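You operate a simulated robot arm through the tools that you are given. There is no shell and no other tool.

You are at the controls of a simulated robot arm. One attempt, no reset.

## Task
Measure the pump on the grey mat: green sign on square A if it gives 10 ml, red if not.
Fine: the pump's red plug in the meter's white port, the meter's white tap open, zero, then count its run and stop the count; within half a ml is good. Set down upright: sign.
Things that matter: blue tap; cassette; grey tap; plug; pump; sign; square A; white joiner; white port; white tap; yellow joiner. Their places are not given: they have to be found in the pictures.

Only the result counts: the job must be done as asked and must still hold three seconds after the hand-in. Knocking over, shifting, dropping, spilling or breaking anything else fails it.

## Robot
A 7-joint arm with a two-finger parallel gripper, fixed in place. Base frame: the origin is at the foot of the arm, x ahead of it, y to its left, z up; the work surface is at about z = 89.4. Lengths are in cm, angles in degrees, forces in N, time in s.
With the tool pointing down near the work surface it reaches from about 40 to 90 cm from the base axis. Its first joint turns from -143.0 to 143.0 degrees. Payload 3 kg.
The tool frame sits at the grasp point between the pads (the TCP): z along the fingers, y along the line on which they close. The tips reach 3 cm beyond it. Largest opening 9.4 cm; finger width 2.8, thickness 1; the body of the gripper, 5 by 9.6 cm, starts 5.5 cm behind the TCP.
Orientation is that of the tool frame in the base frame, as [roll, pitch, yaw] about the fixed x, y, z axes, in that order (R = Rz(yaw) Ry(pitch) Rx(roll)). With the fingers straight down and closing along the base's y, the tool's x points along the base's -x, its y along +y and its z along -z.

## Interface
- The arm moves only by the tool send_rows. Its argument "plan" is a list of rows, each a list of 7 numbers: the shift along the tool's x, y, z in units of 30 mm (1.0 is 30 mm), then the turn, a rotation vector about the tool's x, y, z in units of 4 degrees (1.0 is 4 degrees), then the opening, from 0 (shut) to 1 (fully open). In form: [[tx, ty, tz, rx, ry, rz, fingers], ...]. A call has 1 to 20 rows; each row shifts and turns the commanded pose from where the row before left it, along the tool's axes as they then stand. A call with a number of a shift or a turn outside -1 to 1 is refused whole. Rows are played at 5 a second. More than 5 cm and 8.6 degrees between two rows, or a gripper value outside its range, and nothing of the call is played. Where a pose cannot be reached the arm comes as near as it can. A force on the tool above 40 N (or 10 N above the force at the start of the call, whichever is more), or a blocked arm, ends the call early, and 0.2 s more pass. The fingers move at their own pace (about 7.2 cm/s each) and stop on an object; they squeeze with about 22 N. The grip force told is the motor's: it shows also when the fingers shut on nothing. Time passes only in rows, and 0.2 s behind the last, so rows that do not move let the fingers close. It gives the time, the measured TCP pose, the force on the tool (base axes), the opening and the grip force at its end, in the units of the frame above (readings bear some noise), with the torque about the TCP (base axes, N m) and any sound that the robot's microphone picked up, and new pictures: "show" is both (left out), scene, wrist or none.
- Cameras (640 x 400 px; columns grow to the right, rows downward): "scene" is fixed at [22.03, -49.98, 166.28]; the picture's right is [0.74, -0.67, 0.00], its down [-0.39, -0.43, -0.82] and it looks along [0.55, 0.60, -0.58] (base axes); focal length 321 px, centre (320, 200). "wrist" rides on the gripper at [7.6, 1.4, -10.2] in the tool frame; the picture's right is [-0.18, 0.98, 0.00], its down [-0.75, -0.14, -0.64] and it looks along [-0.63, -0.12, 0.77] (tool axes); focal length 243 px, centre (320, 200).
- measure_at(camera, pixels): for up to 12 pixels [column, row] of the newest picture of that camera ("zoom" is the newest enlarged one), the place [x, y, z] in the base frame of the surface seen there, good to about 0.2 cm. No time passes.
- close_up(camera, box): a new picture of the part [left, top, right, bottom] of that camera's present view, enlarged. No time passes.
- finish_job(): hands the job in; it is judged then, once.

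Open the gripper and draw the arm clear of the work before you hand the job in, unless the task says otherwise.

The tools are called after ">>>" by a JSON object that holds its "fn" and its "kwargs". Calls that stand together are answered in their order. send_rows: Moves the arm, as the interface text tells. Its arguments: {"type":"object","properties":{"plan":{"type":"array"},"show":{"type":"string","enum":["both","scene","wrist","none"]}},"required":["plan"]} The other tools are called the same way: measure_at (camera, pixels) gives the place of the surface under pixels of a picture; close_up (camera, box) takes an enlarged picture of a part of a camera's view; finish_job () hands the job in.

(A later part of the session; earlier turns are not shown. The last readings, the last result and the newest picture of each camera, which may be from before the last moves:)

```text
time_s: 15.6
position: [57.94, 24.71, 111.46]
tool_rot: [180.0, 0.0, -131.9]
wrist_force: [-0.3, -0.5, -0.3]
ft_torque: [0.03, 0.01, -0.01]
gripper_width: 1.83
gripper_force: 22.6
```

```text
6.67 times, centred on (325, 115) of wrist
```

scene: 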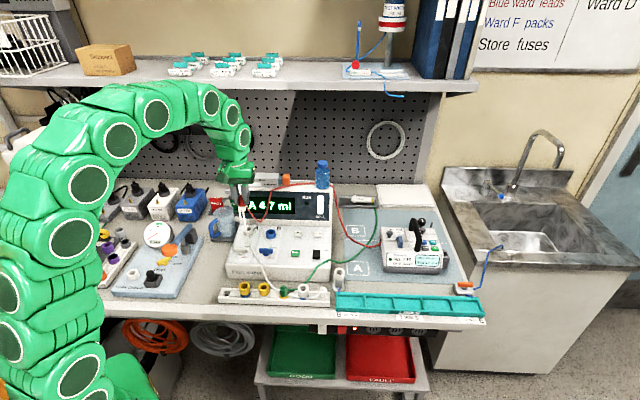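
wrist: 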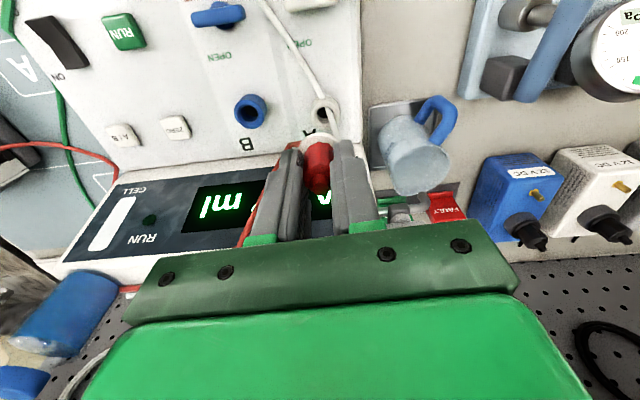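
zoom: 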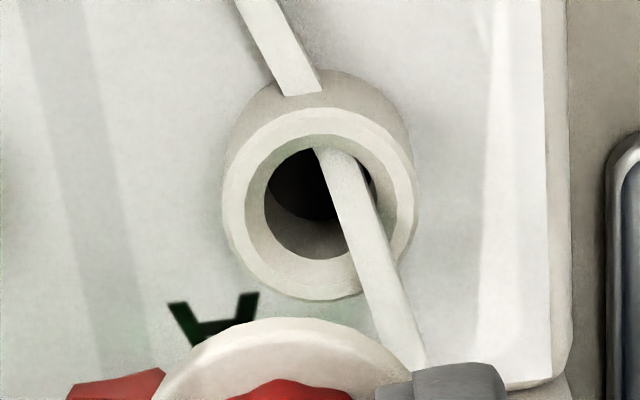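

The newest zoom is now the wrist port view: rim annulus centred near (320,203). I measure points around the annulus.

>>> {"fn": "measure_at", "kwargs": {"camera": "zoom", "pixels": [[240, 203], [399, 203], [310, 125], [300, 283], [262, 145], [378, 147], [262, 263], [380, 180], [230, 203], [408, 203], [325, 290], [260, 90]]}}

```text
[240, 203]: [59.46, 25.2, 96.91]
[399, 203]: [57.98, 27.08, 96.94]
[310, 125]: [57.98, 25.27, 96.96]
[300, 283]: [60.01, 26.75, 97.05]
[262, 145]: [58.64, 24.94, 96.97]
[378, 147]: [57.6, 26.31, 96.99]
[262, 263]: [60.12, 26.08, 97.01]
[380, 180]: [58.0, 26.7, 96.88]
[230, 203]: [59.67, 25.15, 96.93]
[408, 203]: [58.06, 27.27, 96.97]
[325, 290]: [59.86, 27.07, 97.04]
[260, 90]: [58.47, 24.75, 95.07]
```

Port A centre works out to ≈(58.83,26.2), rim z 96.95. Now I measure the held plug (nub, flange) to get its offset from the TCP.

>>> {"fn": "close_up", "kwargs": {"camera": "wrist", "box": [280, 125, 360, 195]}}

>>> {"fn": "measure_at", "kwargs": {"camera": "wrist", "pixels": [[320, 184], [320, 181], [322, 187], [317, 150], [307, 139], [322, 137], [335, 139], [317, 134], [303, 147], [318, 140], [312, 165], [325, 165]]}}

```text
5.71 times, centred on (320, 160) of wrist
```

zoom: 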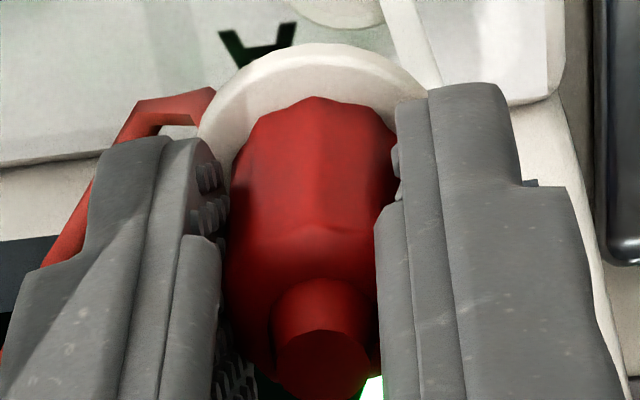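

```text
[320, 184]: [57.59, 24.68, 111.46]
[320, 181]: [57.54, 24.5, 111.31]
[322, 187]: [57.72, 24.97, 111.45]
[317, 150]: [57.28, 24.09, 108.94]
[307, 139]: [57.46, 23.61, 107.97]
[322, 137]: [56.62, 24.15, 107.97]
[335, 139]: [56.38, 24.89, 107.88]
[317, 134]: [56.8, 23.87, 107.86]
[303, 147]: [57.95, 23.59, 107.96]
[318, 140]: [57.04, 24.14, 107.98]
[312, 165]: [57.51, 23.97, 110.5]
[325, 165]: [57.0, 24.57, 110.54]
```

Plug axis in hand is at bench coords (26.07,57.1); the port is at (25.97,58.92), so I shift 1.8 cm into the bench and descend to hover with the nozzle just above the rim.

>>> {"fn": "send_rows", "kwargs": {"plan": [[-0.607, 0.033, 0, 0, 0, 0, 0], [0, 0, 0.7, 0, 0, 0, 0], [0, 0, 0.7, 0, 0, 0, 0], [0, 0, 0.7, 0, 0, 0, 0], [0, 0, 0.4, 0, 0, 0, 0], [0, 0, 0, 0, 0, 0, 0]]}}

>>> {"fn": "close_up", "kwargs": {"camera": "wrist", "box": [270, 100, 370, 190]}}

>>> {"fn": "close_up", "kwargs": {"camera": "scene", "box": [220, 190, 280, 245]}}

```text
time_s: 17.0
position: [58.98, 26.02, 104.13]
tool_rot: [179.9, -0.1, -132.1]
wrist_force: [0.0, 0.0, -0.8]
ft_torque: [-0.01, -0.02, -0.02]
gripper_width: 1.82
gripper_force: 22.4
```

scene: 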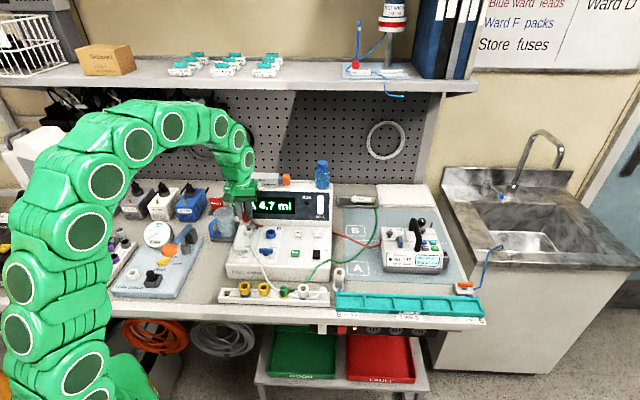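
wrist: 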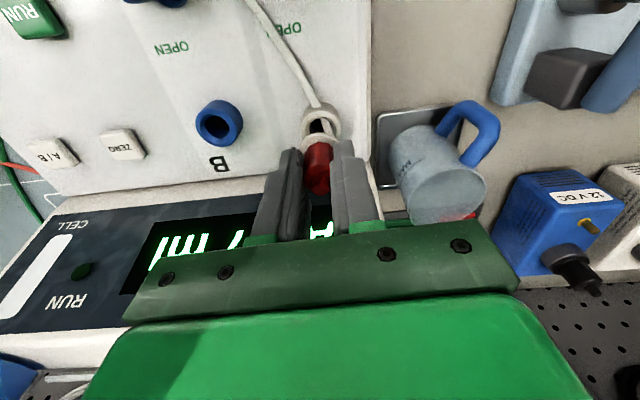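

```text
4.44 times, centred on (320, 145) of wrist
```

zoom: 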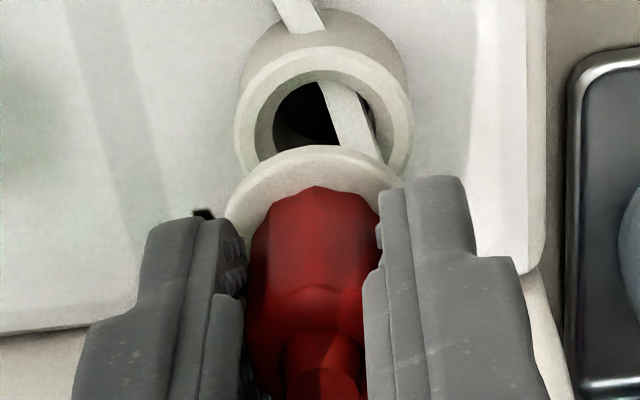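

```text
7.27 times, centred on (250, 218) of scene
```

zoom: 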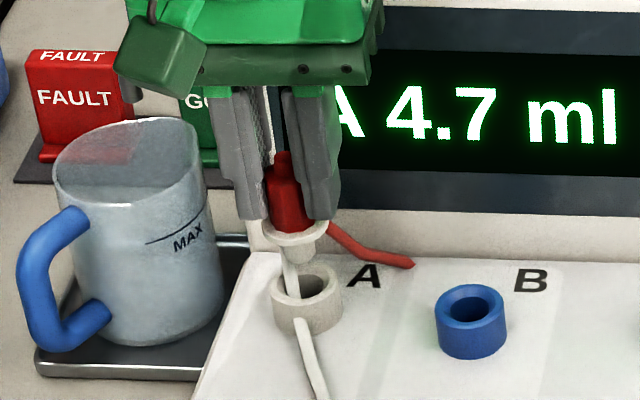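

I measure the flange and nozzle and the port rim in the scene zoom to verify alignment in depth.

>>> {"fn": "measure_at", "kwargs": {"camera": "zoom", "pixels": [[296, 241], [268, 232], [325, 232], [303, 252], [303, 260], [306, 315], [275, 297], [338, 290], [309, 268], [285, 215], [470, 320], [282, 160]]}}

>>> {"fn": "measure_at", "kwargs": {"camera": "wrist", "pixels": [[304, 127], [337, 127], [321, 112], [305, 133], [335, 131], [320, 134], [318, 138], [304, 146], [336, 141], [320, 184], [321, 181], [310, 139]]}}

```text
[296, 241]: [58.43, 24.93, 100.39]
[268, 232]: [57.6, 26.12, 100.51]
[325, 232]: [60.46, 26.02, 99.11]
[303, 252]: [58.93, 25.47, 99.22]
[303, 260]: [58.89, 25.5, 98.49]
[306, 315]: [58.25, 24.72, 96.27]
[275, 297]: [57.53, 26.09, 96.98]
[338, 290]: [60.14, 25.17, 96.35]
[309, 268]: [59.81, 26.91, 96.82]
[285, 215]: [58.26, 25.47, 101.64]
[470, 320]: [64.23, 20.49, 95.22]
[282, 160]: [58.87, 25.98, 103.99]
```

```text
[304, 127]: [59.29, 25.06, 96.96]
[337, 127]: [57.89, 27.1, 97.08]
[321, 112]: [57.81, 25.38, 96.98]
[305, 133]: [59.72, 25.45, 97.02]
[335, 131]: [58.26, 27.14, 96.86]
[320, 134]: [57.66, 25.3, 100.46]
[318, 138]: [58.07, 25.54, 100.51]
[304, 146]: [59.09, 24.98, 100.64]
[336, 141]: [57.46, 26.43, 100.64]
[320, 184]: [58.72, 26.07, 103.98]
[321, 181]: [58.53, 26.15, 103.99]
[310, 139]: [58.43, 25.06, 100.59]
```

Plug and port agree within ~0.1 cm in both axes. I make a tiny correction and lower ~2.6 cm so the nozzle enters the port, watching the force.

>>> {"fn": "send_rows", "kwargs": {"plan": [[-0.025, 0.02, 0.15, 0, 0, 0, 0], [0, 0, 0.2, 0, 0, 0, 0], [0, 0, 0.2, 0, 0, 0, 0], [0, 0, 0.2, 0, 0, 0, 0], [0, 0, 0.1, 0, 0, 0, 0], [0, 0, 0, 0, 0, 0, 0]]}}

>>> {"fn": "close_up", "kwargs": {"camera": "wrist", "box": [270, 100, 370, 190]}}

>>> {"fn": "close_up", "kwargs": {"camera": "scene", "box": [220, 190, 280, 245]}}

```text
time_s: 18.4
position: [59.16, 26.06, 101.57]
tool_rot: [180.0, 0.0, -132.0]
wrist_force: [0.3, -0.6, -0.6]
ft_torque: [-0.01, 0.03, -0.03]
gripper_width: 1.82
gripper_force: 22.1
```

scene: 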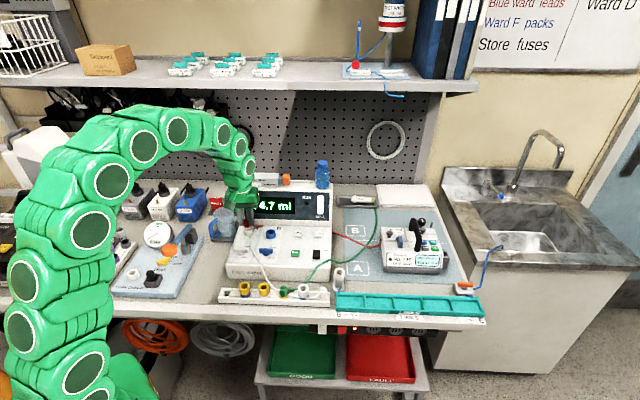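
wrist: 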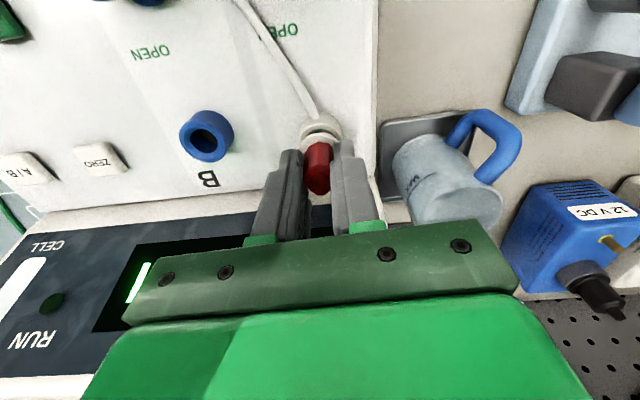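

```text
4.44 times, centred on (320, 145) of wrist
```

zoom: 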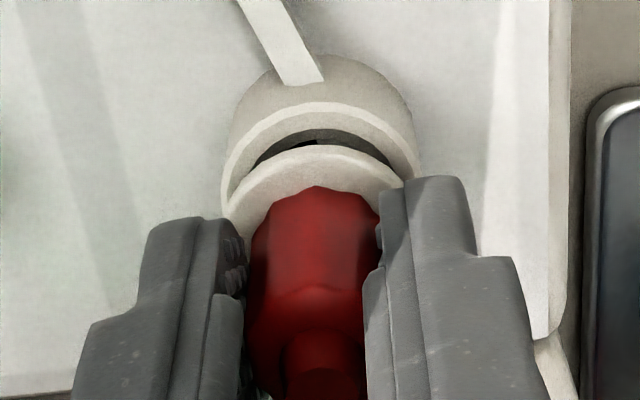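

```text
7.27 times, centred on (250, 218) of scene
```

zoom: 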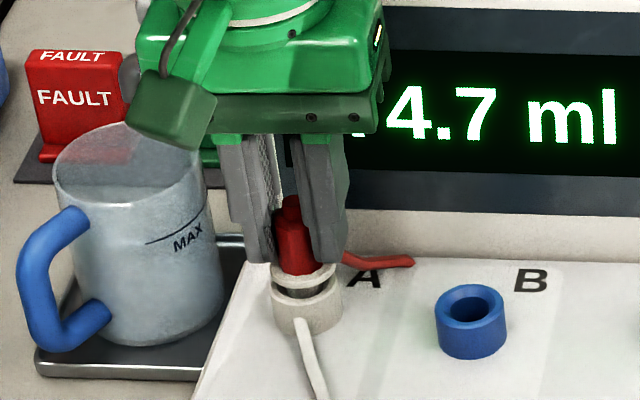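

The nozzle is inside the rim with no reaction force. I lower the last ~0.7 cm in small steps to seat the flange.

>>> {"fn": "send_rows", "kwargs": {"plan": [[0, 0, 0.08, 0, 0, 0, 0], [0, 0, 0.06, 0, 0, 0, 0], [0, 0, 0.05, 0, 0, 0, 0], [0, 0, 0.03, 0, 0, 0, 0], [0, 0, 0, 0, 0, 0, 0]]}}

>>> {"fn": "close_up", "kwargs": {"camera": "wrist", "box": [270, 100, 370, 190]}}

>>> {"fn": "close_up", "kwargs": {"camera": "scene", "box": [220, 190, 280, 245]}}

```text
time_s: 19.6
position: [59.01, 26.09, 100.95]
tool_rot: [180.0, 0.0, -132.1]
wrist_force: [-0.7, -0.9, -0.3]
ft_torque: [-0.02, 0.01, 0.02]
gripper_width: 1.84
gripper_force: 21.6
```

scene: 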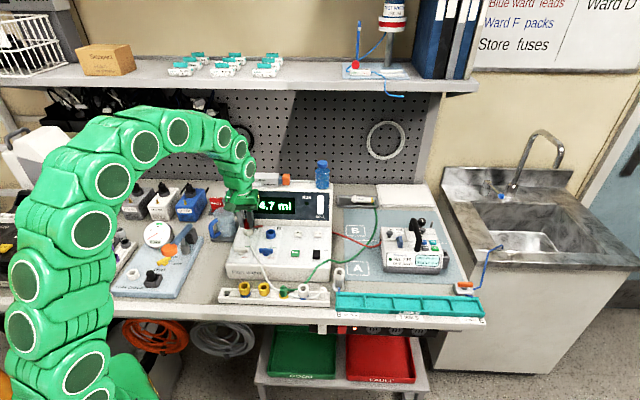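
wrist: 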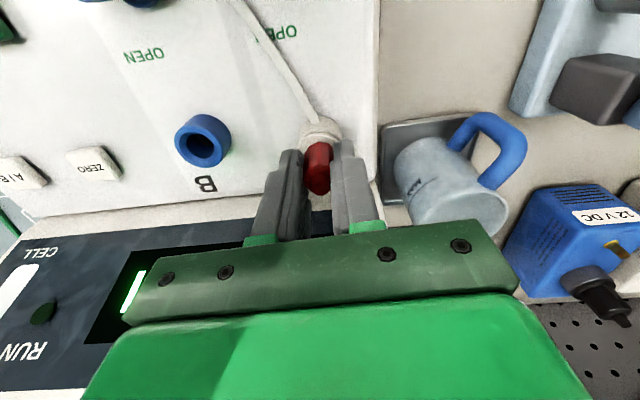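

```text
4.44 times, centred on (320, 145) of wrist
```

zoom: 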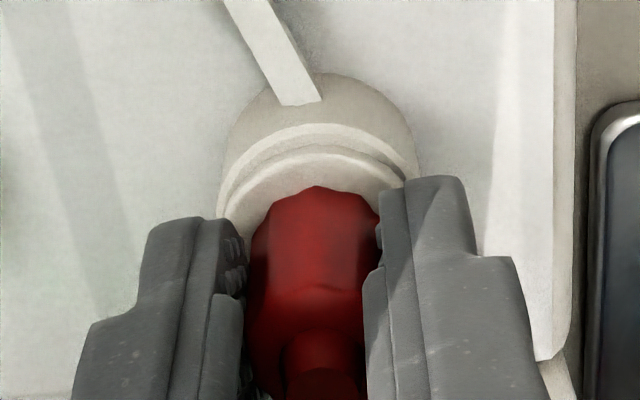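

```text
7.27 times, centred on (250, 218) of scene
```

zoom: 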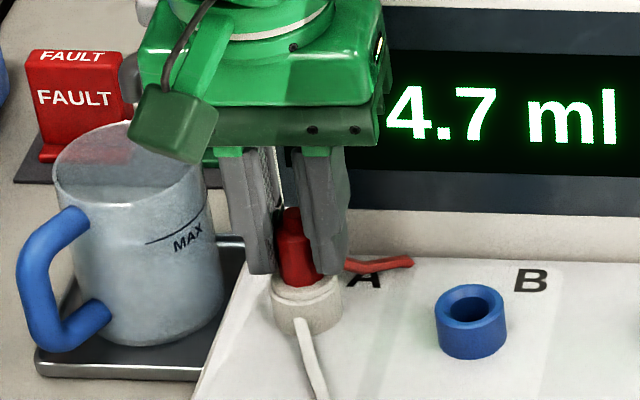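

The flange is close to the rim, still no contact force. I press a little further in fine steps to feel the seat.

>>> {"fn": "send_rows", "kwargs": {"plan": [[0, 0, 0.04, 0, 0, 0, 0], [0, 0, 0.04, 0, 0, 0, 0], [0, 0, 0.03, 0, 0, 0, 0], [0, 0, 0, 0, 0, 0, 0]], "show": "none"}}

>>> {"fn": "close_up", "kwargs": {"camera": "wrist", "box": [270, 100, 370, 190]}}

>>> {"fn": "close_up", "kwargs": {"camera": "scene", "box": [230, 205, 270, 245]}}

```text
time_s: 20.6
position: [58.98, 26.12, 100.67]
tool_rot: [180.0, 0.2, -132.0]
wrist_force: [5.4, 4.6, 20.4]
ft_torque: [0.16, -0.24, 0.0]
gripper_width: 1.81
gripper_force: 21.9
```

```text
4.44 times, centred on (320, 145) of wrist
```

zoom: 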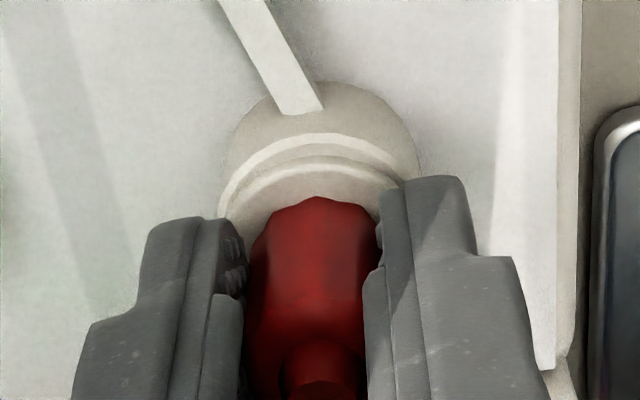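

```text
10.00 times, centred on (250, 225) of scene
```

zoom: 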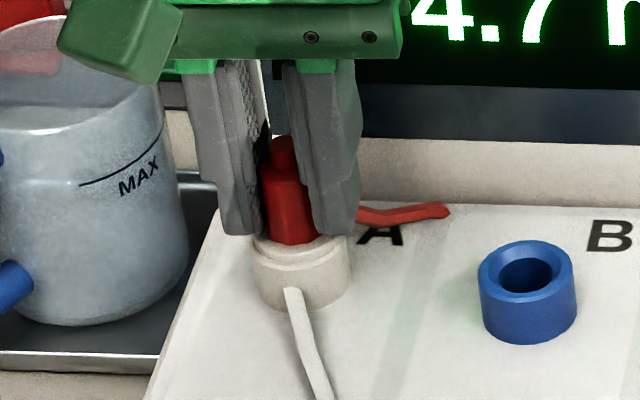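

A 20 N upward reaction shows the flange is bearing on the port. I measure flange and rim heights to confirm it is level and seated.

>>> {"fn": "measure_at", "kwargs": {"camera": "zoom", "pixels": [[290, 248], [290, 262], [262, 240], [262, 255], [330, 245], [340, 248], [290, 275], [320, 262], [250, 250], [300, 270]]}}

>>> {"fn": "measure_at", "kwargs": {"camera": "wrist", "pixels": [[320, 139], [310, 140], [330, 139], [320, 133], [305, 137], [336, 135], [322, 184], [306, 144], [300, 146], [338, 141]]}}

```text
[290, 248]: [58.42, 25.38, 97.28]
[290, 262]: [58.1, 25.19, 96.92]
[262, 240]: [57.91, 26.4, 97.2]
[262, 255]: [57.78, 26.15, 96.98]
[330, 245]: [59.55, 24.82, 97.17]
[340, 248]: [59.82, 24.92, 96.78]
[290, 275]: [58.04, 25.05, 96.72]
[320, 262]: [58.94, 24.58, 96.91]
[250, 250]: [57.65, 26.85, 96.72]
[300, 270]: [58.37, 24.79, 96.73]
```

```text
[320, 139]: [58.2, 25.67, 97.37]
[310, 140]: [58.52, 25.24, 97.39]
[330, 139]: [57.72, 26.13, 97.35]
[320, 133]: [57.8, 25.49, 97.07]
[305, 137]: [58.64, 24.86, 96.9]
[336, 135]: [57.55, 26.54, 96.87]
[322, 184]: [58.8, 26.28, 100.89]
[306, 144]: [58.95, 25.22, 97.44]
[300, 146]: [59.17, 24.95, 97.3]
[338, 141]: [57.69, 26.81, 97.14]
```

Flange top 97.3 on rim 96.95, level all round: the plug is seated. I open the fingers modestly, pause, then rise straight up.

>>> {"fn": "send_rows", "kwargs": {"plan": [[0, 0, 0, 0, 0, 0, 0.3], [0, 0, 0, 0, 0, 0, 0.4], [0, 0, 0, 0, 0, 0, 0.45], [0, 0, -0.3, 0, 0, 0, 0.45], [0, 0, -0.8, 0, 0, 0, 0.45], [0, 0, -0.9, 0, 0, 0, 0.45], [0, 0, -0.9, 0, 0, 0, 0.45], [0, 0, -0.6, 0, 0, 0, 0.45]]}}

>>> {"fn": "close_up", "kwargs": {"camera": "scene", "box": [210, 190, 290, 260]}}

>>> {"fn": "close_up", "kwargs": {"camera": "wrist", "box": [220, 0, 460, 180]}}

```text
time_s: 22.4
position: [59.06, 26.1, 111.21]
tool_rot: [-180.0, 0.1, -132.0]
wrist_force: [0.1, 0.0, 0.8]
ft_torque: [0.01, 0.01, -0.01]
gripper_width: 4.25
gripper_force: 0.1
```

scene: 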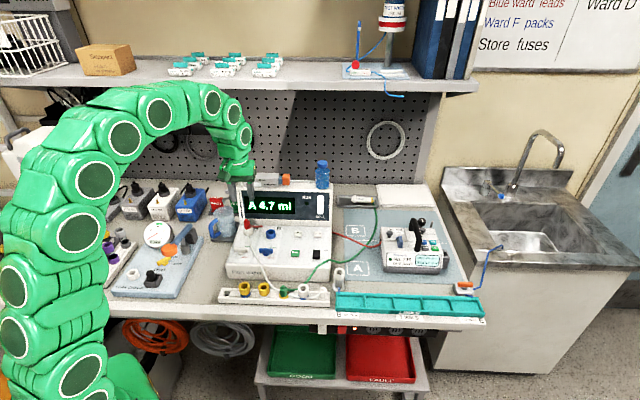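
wrist: 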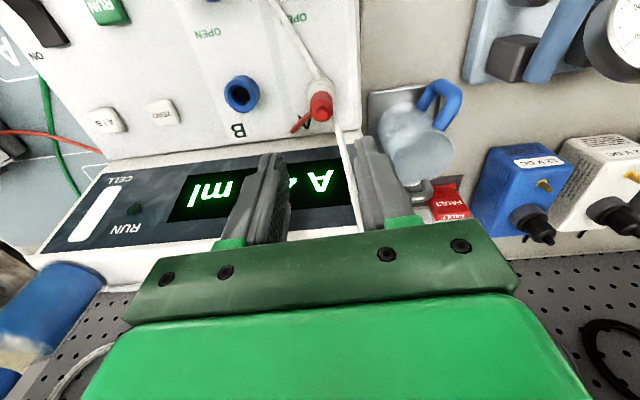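

```text
5.71 times, centred on (250, 225) of scene
```

zoom: 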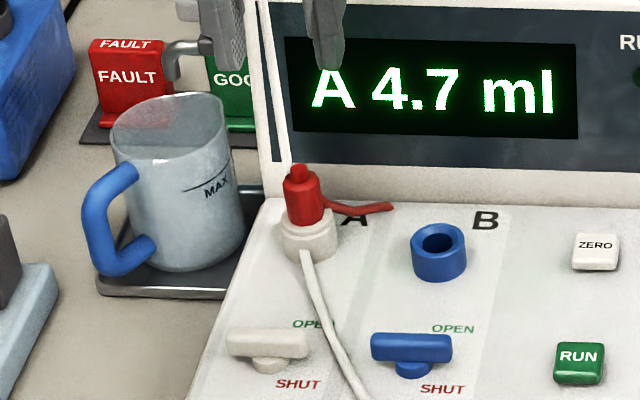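

```text
2.22 times, centred on (340, 90) of wrist
```

zoom: 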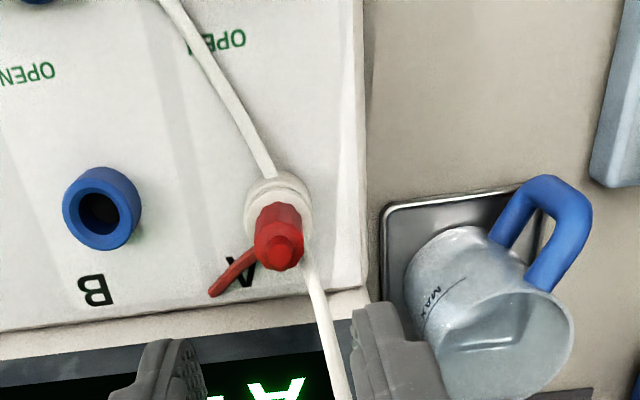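

The red plug now stands in the white port. Next the white tap (lever across, label OPEN to the rear-right): I move above it to measure it precisely.

>>> {"fn": "send_rows", "kwargs": {"plan": [[0.8, 0.02, 0, 0, 0, 0, 0.6], [0.8, 0.02, 0, 0, 0, 0, 0.8], [0.8, 0.02, 0, 0, 0, 0, 1], [0.8, 0.02, 0, 0, 0, 0, 1], [0, 0, 0, 0, 0, 0, 1]]}}

>>> {"fn": "close_up", "kwargs": {"camera": "wrist", "box": [265, 60, 385, 160]}}

```text
time_s: 23.6
position: [52.54, 19.17, 111.32]
tool_rot: [-180.0, 0.0, -132.0]
wrist_force: [-0.4, 0.1, 0.8]
ft_torque: [-0.01, 0.03, 0.03]
gripper_width: 9.41
gripper_force: 0.1
```

scene: 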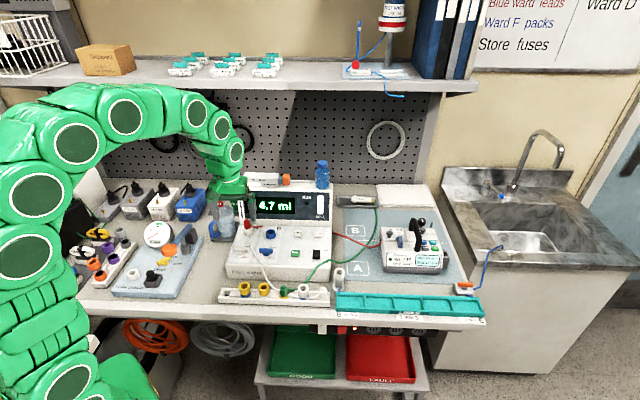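
wrist: 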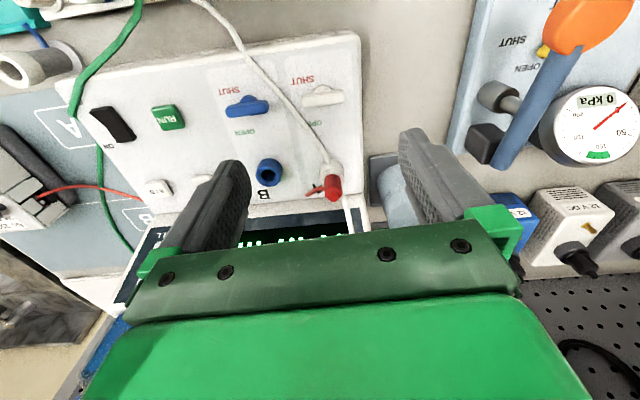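

```text
4.00 times, centred on (325, 110) of wrist
```

zoom: 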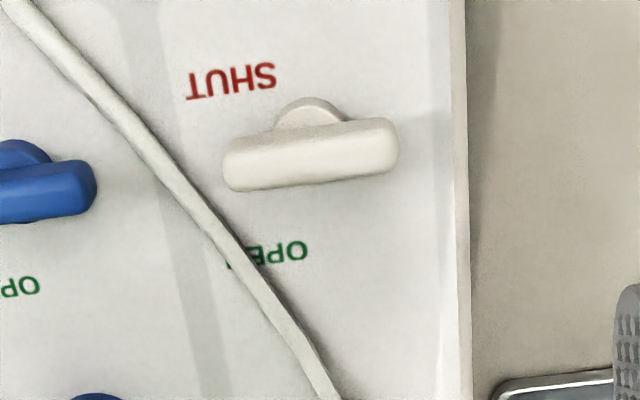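

I measure the bar's top surface, ends and the pivot post.

>>> {"fn": "measure_at", "kwargs": {"camera": "zoom", "pixels": [[312, 160], [235, 172], [390, 148], [312, 180], [312, 135], [312, 145], [300, 105], [340, 103], [275, 120], [310, 215], [420, 130], [230, 140]]}}

```text
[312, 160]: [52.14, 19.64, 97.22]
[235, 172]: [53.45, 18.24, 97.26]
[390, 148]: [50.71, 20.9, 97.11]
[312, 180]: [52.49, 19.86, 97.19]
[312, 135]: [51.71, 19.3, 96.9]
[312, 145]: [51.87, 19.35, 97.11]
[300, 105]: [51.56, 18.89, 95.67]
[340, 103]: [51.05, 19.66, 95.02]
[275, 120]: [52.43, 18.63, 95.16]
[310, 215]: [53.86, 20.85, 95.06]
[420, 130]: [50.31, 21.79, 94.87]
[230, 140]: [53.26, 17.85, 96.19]
```

Tap pivot is at ≈(52.14,19.6), bar top z 97.2, bar 4.1×1.1 cm along the bench. I turn the gripper +90° about its axis (so it will close across the bar), staying at z 111.

>>> {"fn": "send_rows", "kwargs": {"plan": [[0, 0, 0, 0, 0, 1, 1], [0, 0, 0, 0, 0, 1, 1], [0, 0, 0, 0, 0, 1, 1], [0, 0, 0, 0, 0, 1, 1], [0, 0, 0, 0, 0, 1, 1], [0, 0, 0, 0, 0, 1, 1], [0, 0, 0, 0, 0, 1, 1], [0, 0, 0, 0, 0, 1, 1], [0, 0, 0, 0, 0, 1, 1], [0, 0, 0, 0, 0, 1, 1], [0, 0, 0, 0, 0, 1, 1], [0, 0, 0, 0, 0, 1, 1], [0, 0, 0, 0, 0, 1, 1], [0, 0, 0, 0, 0, 1, 1], [0, 0, 0, 0, 0, 1, 1], [0, 0, 0, 0, 0, 1, 1], [0, 0, 0, 0, 0, 1, 1], [0, 0, 0, 0, 0, 1, 0.8], [0, 0, 0, 0, 0, 1, 0.6], [0, 0, 0, 0, 0, 1, 0.45]], "show": "none"}}

>>> {"fn": "send_rows", "kwargs": {"plan": [[0, 0, 0, 0, 0, 1, 0.45], [0, 0, 0, 0, 0, 1, 0.45], [0, 0, 0, 0, 0, 0.55, 0.45], [0.195, 0.017, 0, 0, 0, 0, 0.45], [0, 0, 0.9, 0, 0, 0, 0.45], [0, 0, 0.9, 0, 0, 0, 0.45], [0, 0, 0, 0, 0, 0, 0.45]]}}

>>> {"fn": "close_up", "kwargs": {"camera": "wrist", "box": [240, 60, 400, 200]}}

>>> {"fn": "close_up", "kwargs": {"camera": "scene", "box": [210, 200, 290, 270]}}

```text
time_s: 27.8
position: [52.41, 19.18, 111.09]
tool_rot: [-179.9, 0.0, 148.0]
wrist_force: [0.0, 1.2, -1.0]
ft_torque: [0.01, 0.01, 0.02]
gripper_width: 4.25
gripper_force: 0.1
```

```text
time_s: 29.4
position: [52.04, 19.55, 105.69]
tool_rot: [180.0, 0.0, 137.8]
wrist_force: [1.2, -0.5, 1.2]
ft_torque: [0.0, -0.02, -0.01]
gripper_width: 4.23
gripper_force: 0.0
```

scene: 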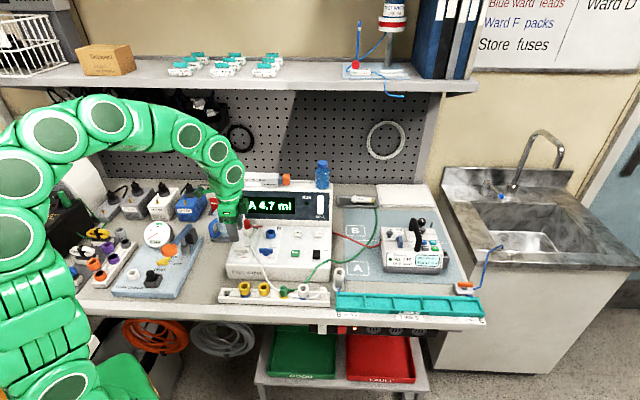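
wrist: 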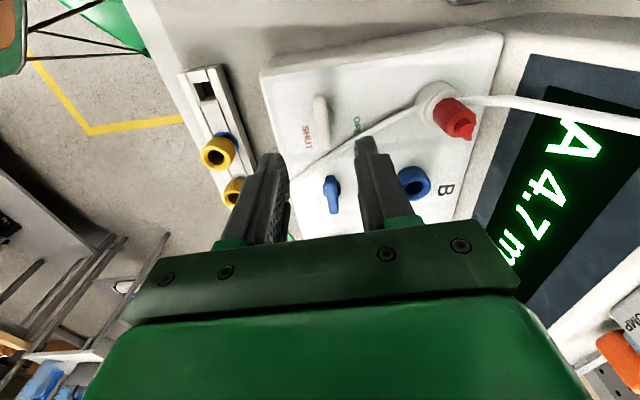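

```text
2.86 times, centred on (320, 130) of wrist
```

zoom: 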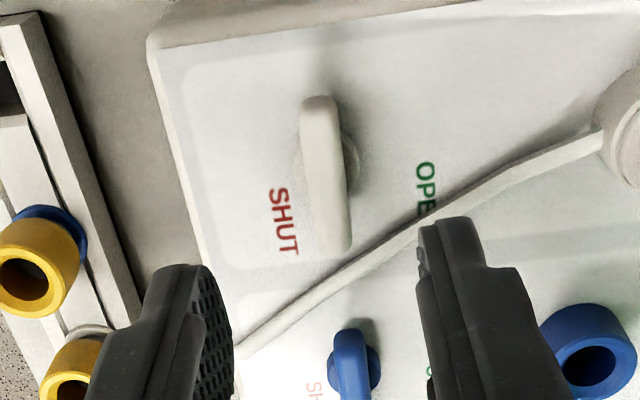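

```text
5.71 times, centred on (250, 235) of scene
```

zoom: 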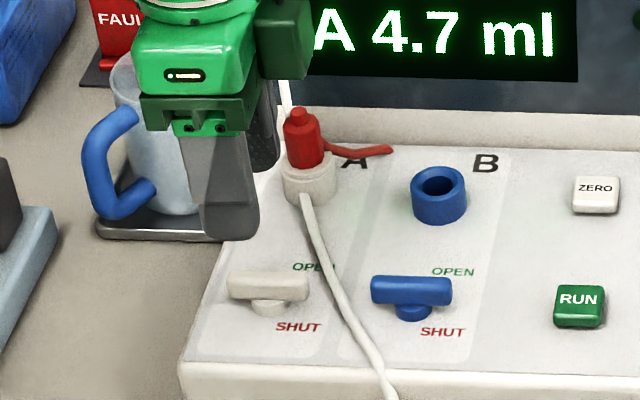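

The bar sits centred between the open fingers (zoom x≈326, finger inner faces 235/418). I descend to z≈98.7.

>>> {"fn": "send_rows", "kwargs": {"plan": [[0, 0, 0.8, 0, 0, 0, 0.4], [0, 0, 0.8, 0, 0, 0, 0.4], [0, 0, 0.5, 0, 0, 0, 0.4], [0, 0, 0.25, 0, 0, 0, 0.4], [0, 0, 0, 0, 0, 0, 0.4]]}}

>>> {"fn": "close_up", "kwargs": {"camera": "wrist", "box": [240, 80, 400, 220]}}

>>> {"fn": "close_up", "kwargs": {"camera": "scene", "box": [210, 215, 280, 275]}}

```text
time_s: 30.6
position: [51.87, 19.59, 98.67]
tool_rot: [-180.0, 0.0, 137.8]
wrist_force: [-0.4, -0.2, 0.4]
ft_torque: [0.01, -0.01, 0.01]
gripper_width: 3.76
gripper_force: 0.1
```

scene: 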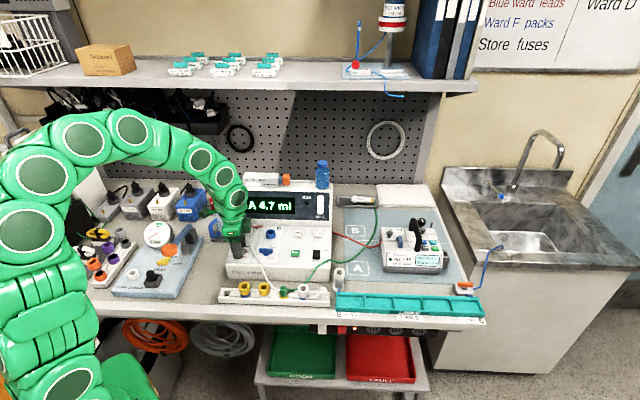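
wrist: 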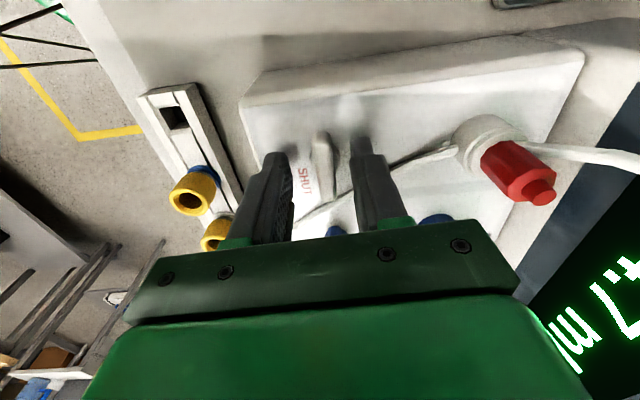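

```text
2.86 times, centred on (320, 150) of wrist
```

zoom: 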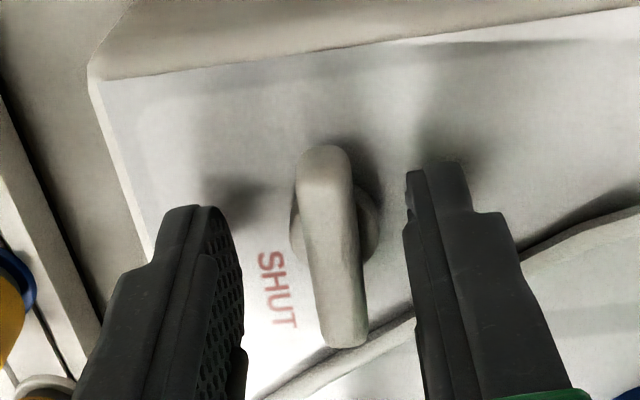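

```text
6.67 times, centred on (245, 245) of scene
```

zoom: 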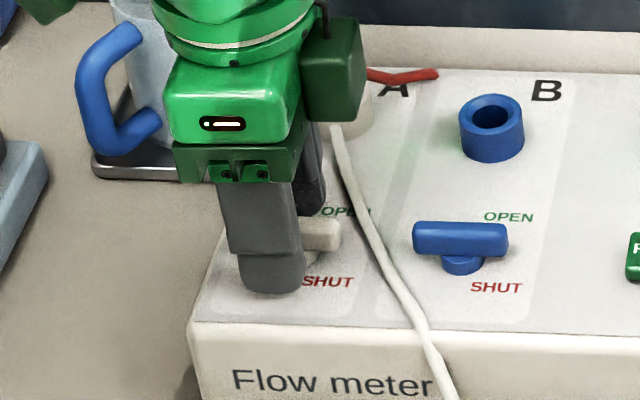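

I measure the bar's ends and sides again from this close view to fine-centre the grip.

>>> {"fn": "measure_at", "kwargs": {"camera": "zoom", "pixels": [[320, 155], [322, 148], [345, 335], [345, 345], [300, 220], [358, 230], [335, 250], [310, 250], [360, 260], [330, 200]]}}

```text
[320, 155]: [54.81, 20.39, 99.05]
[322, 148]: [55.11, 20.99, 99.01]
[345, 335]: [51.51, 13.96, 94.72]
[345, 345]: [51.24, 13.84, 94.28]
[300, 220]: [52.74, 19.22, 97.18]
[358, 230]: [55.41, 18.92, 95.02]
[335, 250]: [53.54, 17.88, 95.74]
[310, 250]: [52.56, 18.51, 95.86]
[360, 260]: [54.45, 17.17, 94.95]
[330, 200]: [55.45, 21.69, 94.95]
```

That used the scene zoom; I repeat with the wrist picture's own pixels.

>>> {"fn": "measure_at", "kwargs": {"camera": "wrist", "pixels": [[320, 135], [321, 133], [328, 197], [329, 194], [316, 155], [331, 160], [323, 160], [315, 150], [328, 150], [324, 175]]}}

```text
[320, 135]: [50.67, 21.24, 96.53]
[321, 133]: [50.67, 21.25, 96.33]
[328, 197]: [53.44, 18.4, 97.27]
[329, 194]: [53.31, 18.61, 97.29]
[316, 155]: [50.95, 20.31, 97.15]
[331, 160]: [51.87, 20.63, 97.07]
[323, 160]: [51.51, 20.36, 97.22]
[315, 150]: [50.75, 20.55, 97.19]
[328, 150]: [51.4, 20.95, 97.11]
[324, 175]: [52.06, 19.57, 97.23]
```

Bar centre is at bench (25.35,49.6); TCP is at (25.27,49.37). I nudge +0.2 cm into the bench and close on the bar.

>>> {"fn": "send_rows", "kwargs": {"plan": [[-0.03, 0.07, 0, 0, 0, 0, 0.4], [0, 0, 0, 0, 0, 0, 0.2], [0, 0, 0, 0, 0, 0, 0], [0, 0, 0, 0, 0, 0, 0], [0, 0, 0, 0, 0, 0, 0]]}}

>>> {"fn": "close_up", "kwargs": {"camera": "wrist", "box": [240, 80, 400, 220]}}

```text
time_s: 31.8
position: [52.12, 19.7, 98.71]
tool_rot: [-180.0, -0.1, 137.8]
wrist_force: [3.8, 3.9, 1.0]
ft_torque: [0.07, -0.1, 0.04]
gripper_width: 1.86
gripper_force: 45.2
```

scene: 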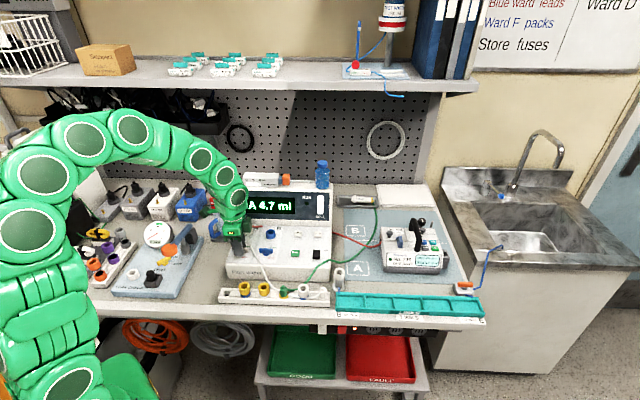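
wrist: 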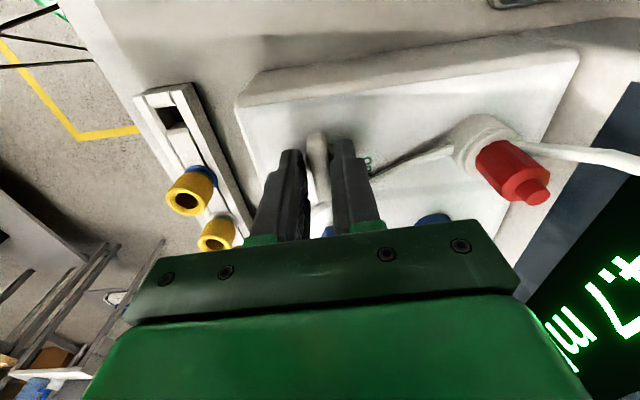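

```text
2.86 times, centred on (320, 150) of wrist
```

zoom: 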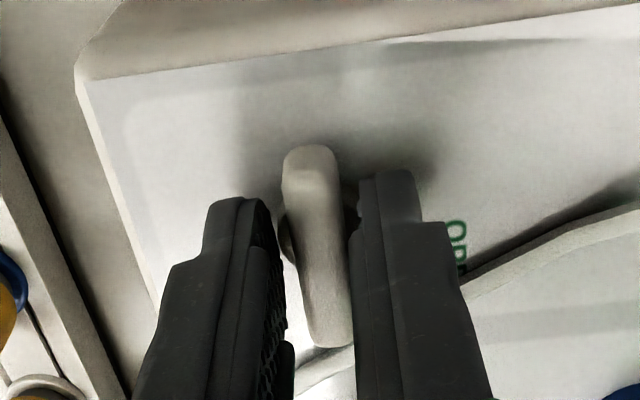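

The fingers stopped at 1.86 cm — they pinch the pivot post under the bar. I open, rise 0.65 cm so the tips are only beside the bar, and close again.

>>> {"fn": "send_rows", "kwargs": {"plan": [[0, 0, 0, 0, 0, 0, 0.35], [0, 0, 0, 0, 0, 0, 0.35], [0, 0, -0.22, 0, 0, 0, 0.35], [0, 0, 0, 0, 0, 0, 0.2], [0, 0, 0, 0, 0, 0, 0], [0, 0, 0, 0, 0, 0, 0], [0, 0, 0, 0, 0, 0, 0]]}}

>>> {"fn": "close_up", "kwargs": {"camera": "wrist", "box": [240, 80, 400, 220]}}

```text
time_s: 33.4
position: [52.1, 19.63, 99.44]
tool_rot: [179.9, 0.0, 137.9]
wrist_force: [2.8, 1.9, -2.6]
ft_torque: [0.05, -0.05, -0.02]
gripper_width: 1.1
gripper_force: 44.4
```

scene: 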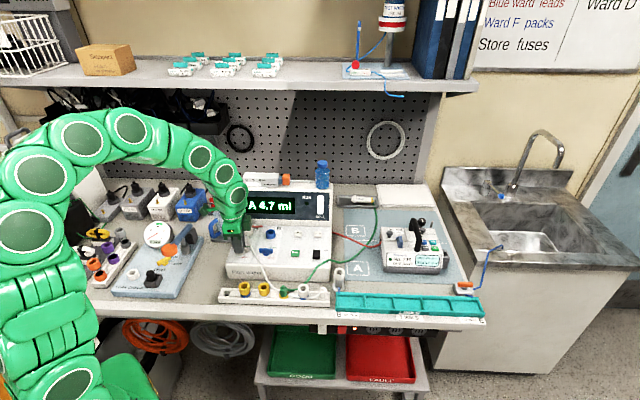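
wrist: 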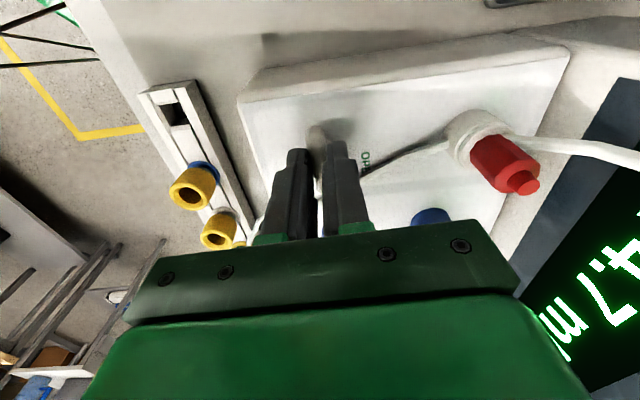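

```text
2.86 times, centred on (320, 150) of wrist
```

zoom: 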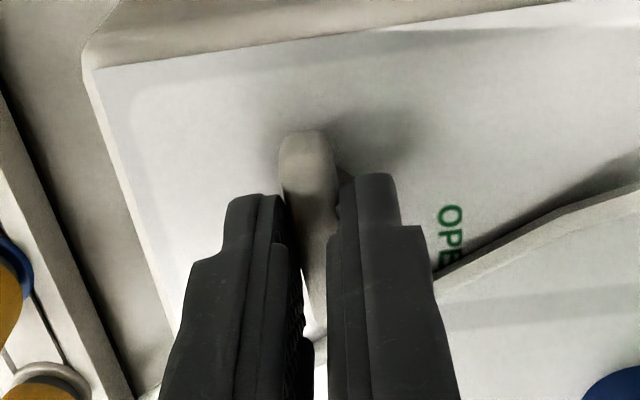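

Now the bar itself is gripped (1.10 cm). I try a first 12° turn anticlockwise (seen from above: right end toward OPEN) and check torque.

>>> {"fn": "send_rows", "kwargs": {"plan": [[0, 0, 0, 0, 0, -0.5, 0], [0, 0, 0, 0, 0, -1, 0], [0, 0, 0, 0, 0, -1, 0], [0, 0, 0, 0, 0, -0.5, 0], [0, 0, 0, 0, 0, 0, 0]]}}

>>> {"fn": "close_up", "kwargs": {"camera": "wrist", "box": [240, 80, 400, 220]}}

```text
time_s: 34.6
position: [52.25, 19.51, 99.39]
tool_rot: [-179.9, 0.1, 149.7]
wrist_force: [11.8, -19.1, -11.5]
ft_torque: [-1.04, -1.3, -0.05]
gripper_width: 1.08
gripper_force: 44.6
```

scene: 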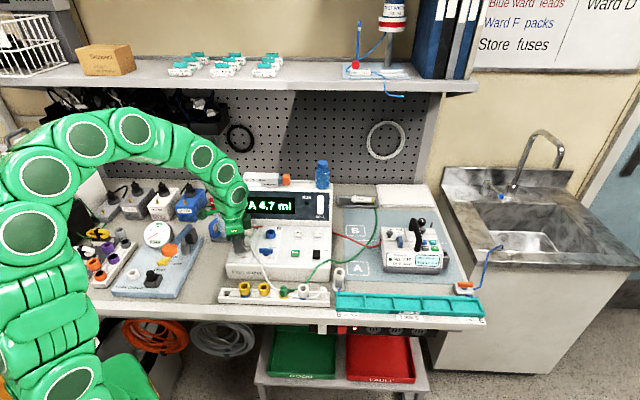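
wrist: 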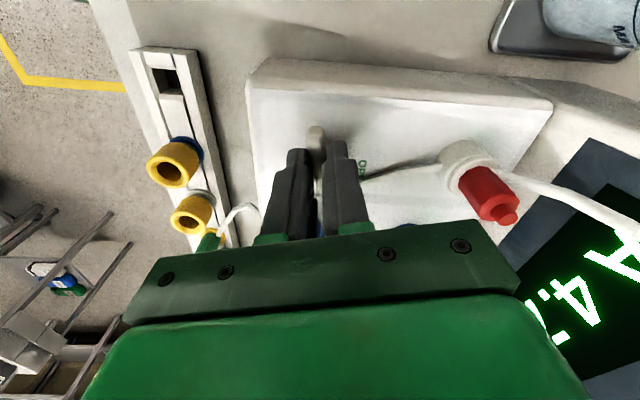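

```text
2.86 times, centred on (320, 150) of wrist
```

zoom: 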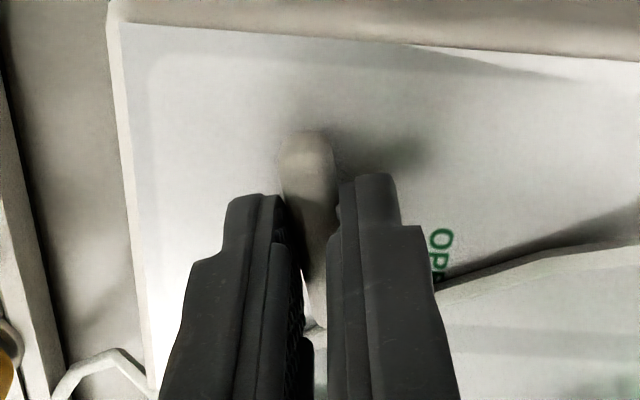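

The bar followed 12° with almost no torque about its axis, but a ~22 N side load built up. I ease the grip to a loose fork (≈1.7 cm) to shed it and see the state.

>>> {"fn": "send_rows", "kwargs": {"plan": [[0, 0, 0, 0, 0, 0, 0.18], [0, 0, 0, 0, 0, 0, 0.18], [0, 0, 0, 0, 0, 0, 0.18]]}}

>>> {"fn": "close_up", "kwargs": {"camera": "wrist", "box": [240, 80, 400, 220]}}

>>> {"fn": "close_up", "kwargs": {"camera": "scene", "box": [210, 215, 280, 275]}}

```text
time_s: 35.4
position: [52.03, 19.75, 99.46]
tool_rot: [-179.9, 0.0, 149.8]
wrist_force: [0.7, -0.2, 0.2]
ft_torque: [0.03, 0.01, 0.03]
gripper_width: 1.71
gripper_force: 0.0
```

scene: 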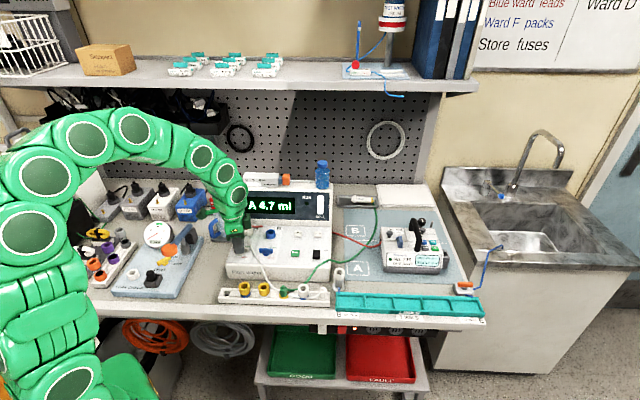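
wrist: 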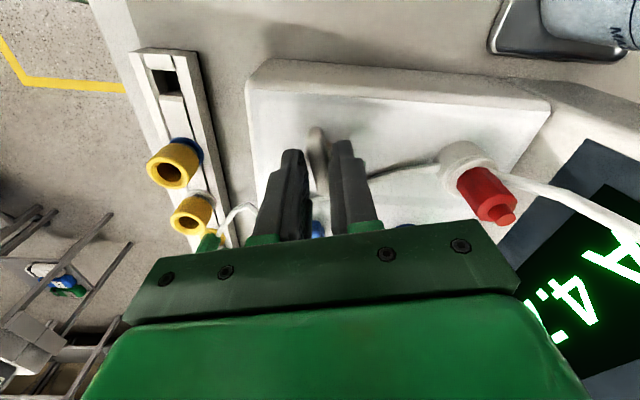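

```text
2.86 times, centred on (320, 150) of wrist
```

zoom: 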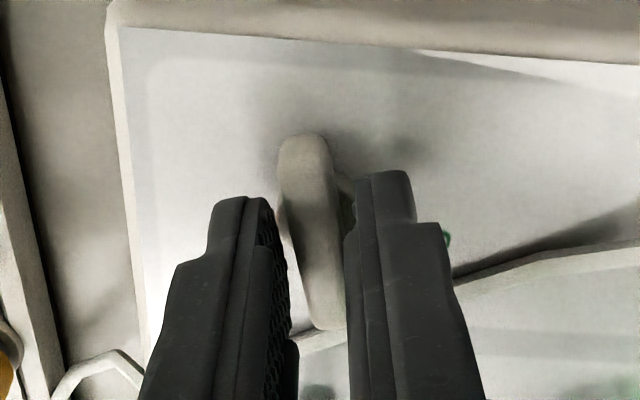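

```text
6.67 times, centred on (245, 245) of scene
```

zoom: 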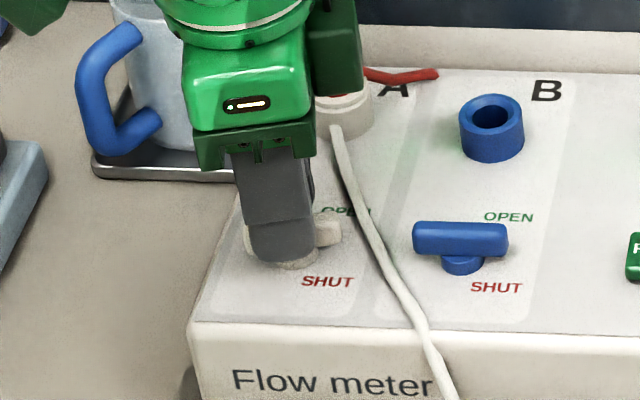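

I measure the bar's ends now to see whether it really turned.

>>> {"fn": "measure_at", "kwargs": {"camera": "wrist", "pixels": [[314, 132], [321, 190], [315, 140], [318, 160], [320, 180], [311, 145], [323, 145]]}}

```text
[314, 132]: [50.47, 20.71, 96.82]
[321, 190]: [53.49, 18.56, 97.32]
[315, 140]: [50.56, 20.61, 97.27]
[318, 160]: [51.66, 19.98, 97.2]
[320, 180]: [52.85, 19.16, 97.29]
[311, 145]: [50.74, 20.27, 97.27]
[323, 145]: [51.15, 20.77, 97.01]
```

The bar's direction went from −44° to −35°: it turns freely anticlockwise. I continue rotating with the loose fork, 40° more.

>>> {"fn": "send_rows", "kwargs": {"plan": [[0, 0, 0, 0, 0, -1, 0.17], [0, 0, 0, 0, 0, -1, 0.17], [0, 0, 0, 0, 0, -1, 0.17], [0, 0, 0, 0, 0, -1, 0.17], [0, 0, 0, 0, 0, -1, 0.17], [0, 0, 0, 0, 0, -1, 0.17], [0, 0, 0, 0, 0, -1, 0.17], [0, 0, 0, 0, 0, -1, 0.17], [0, 0, 0, 0, 0, -1, 0.17], [0, 0, 0, 0, 0, -1, 0.17]]}}

>>> {"fn": "close_up", "kwargs": {"camera": "wrist", "box": [240, 80, 400, 220]}}

>>> {"fn": "close_up", "kwargs": {"camera": "scene", "box": [210, 215, 280, 275]}}

```text
time_s: 37.6
position: [52.13, 19.71, 99.33]
tool_rot: [-180.0, 0.0, -170.2]
wrist_force: [-1.4, -4.0, -0.4]
ft_torque: [-0.08, 0.04, -0.03]
gripper_width: 1.77
gripper_force: 1.4
```

scene: 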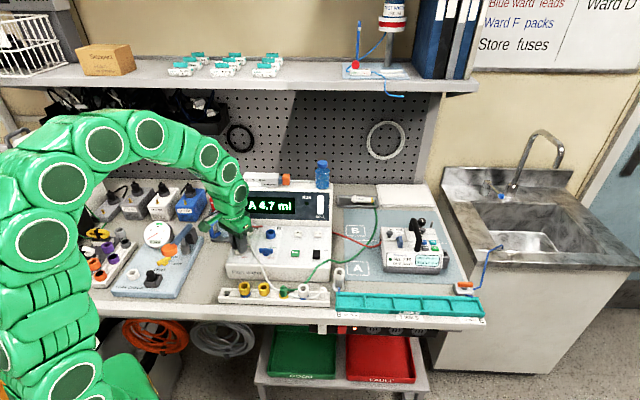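
wrist: 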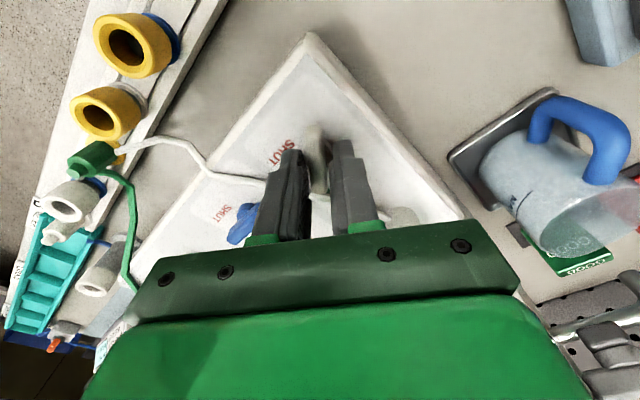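

```text
2.86 times, centred on (320, 150) of wrist
```

zoom: 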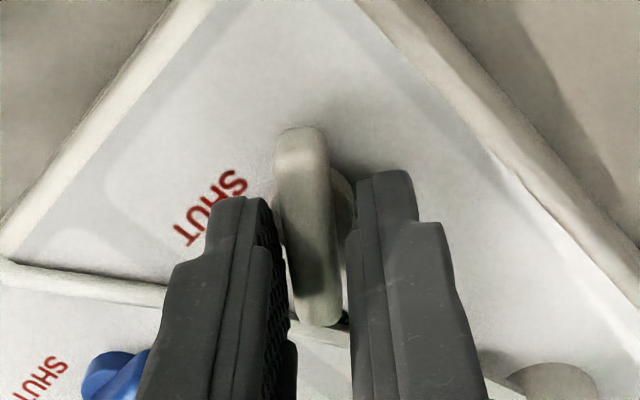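

```text
6.67 times, centred on (245, 245) of scene
```

zoom: 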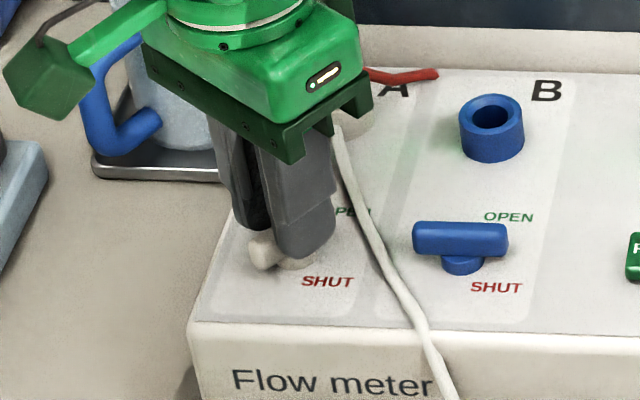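

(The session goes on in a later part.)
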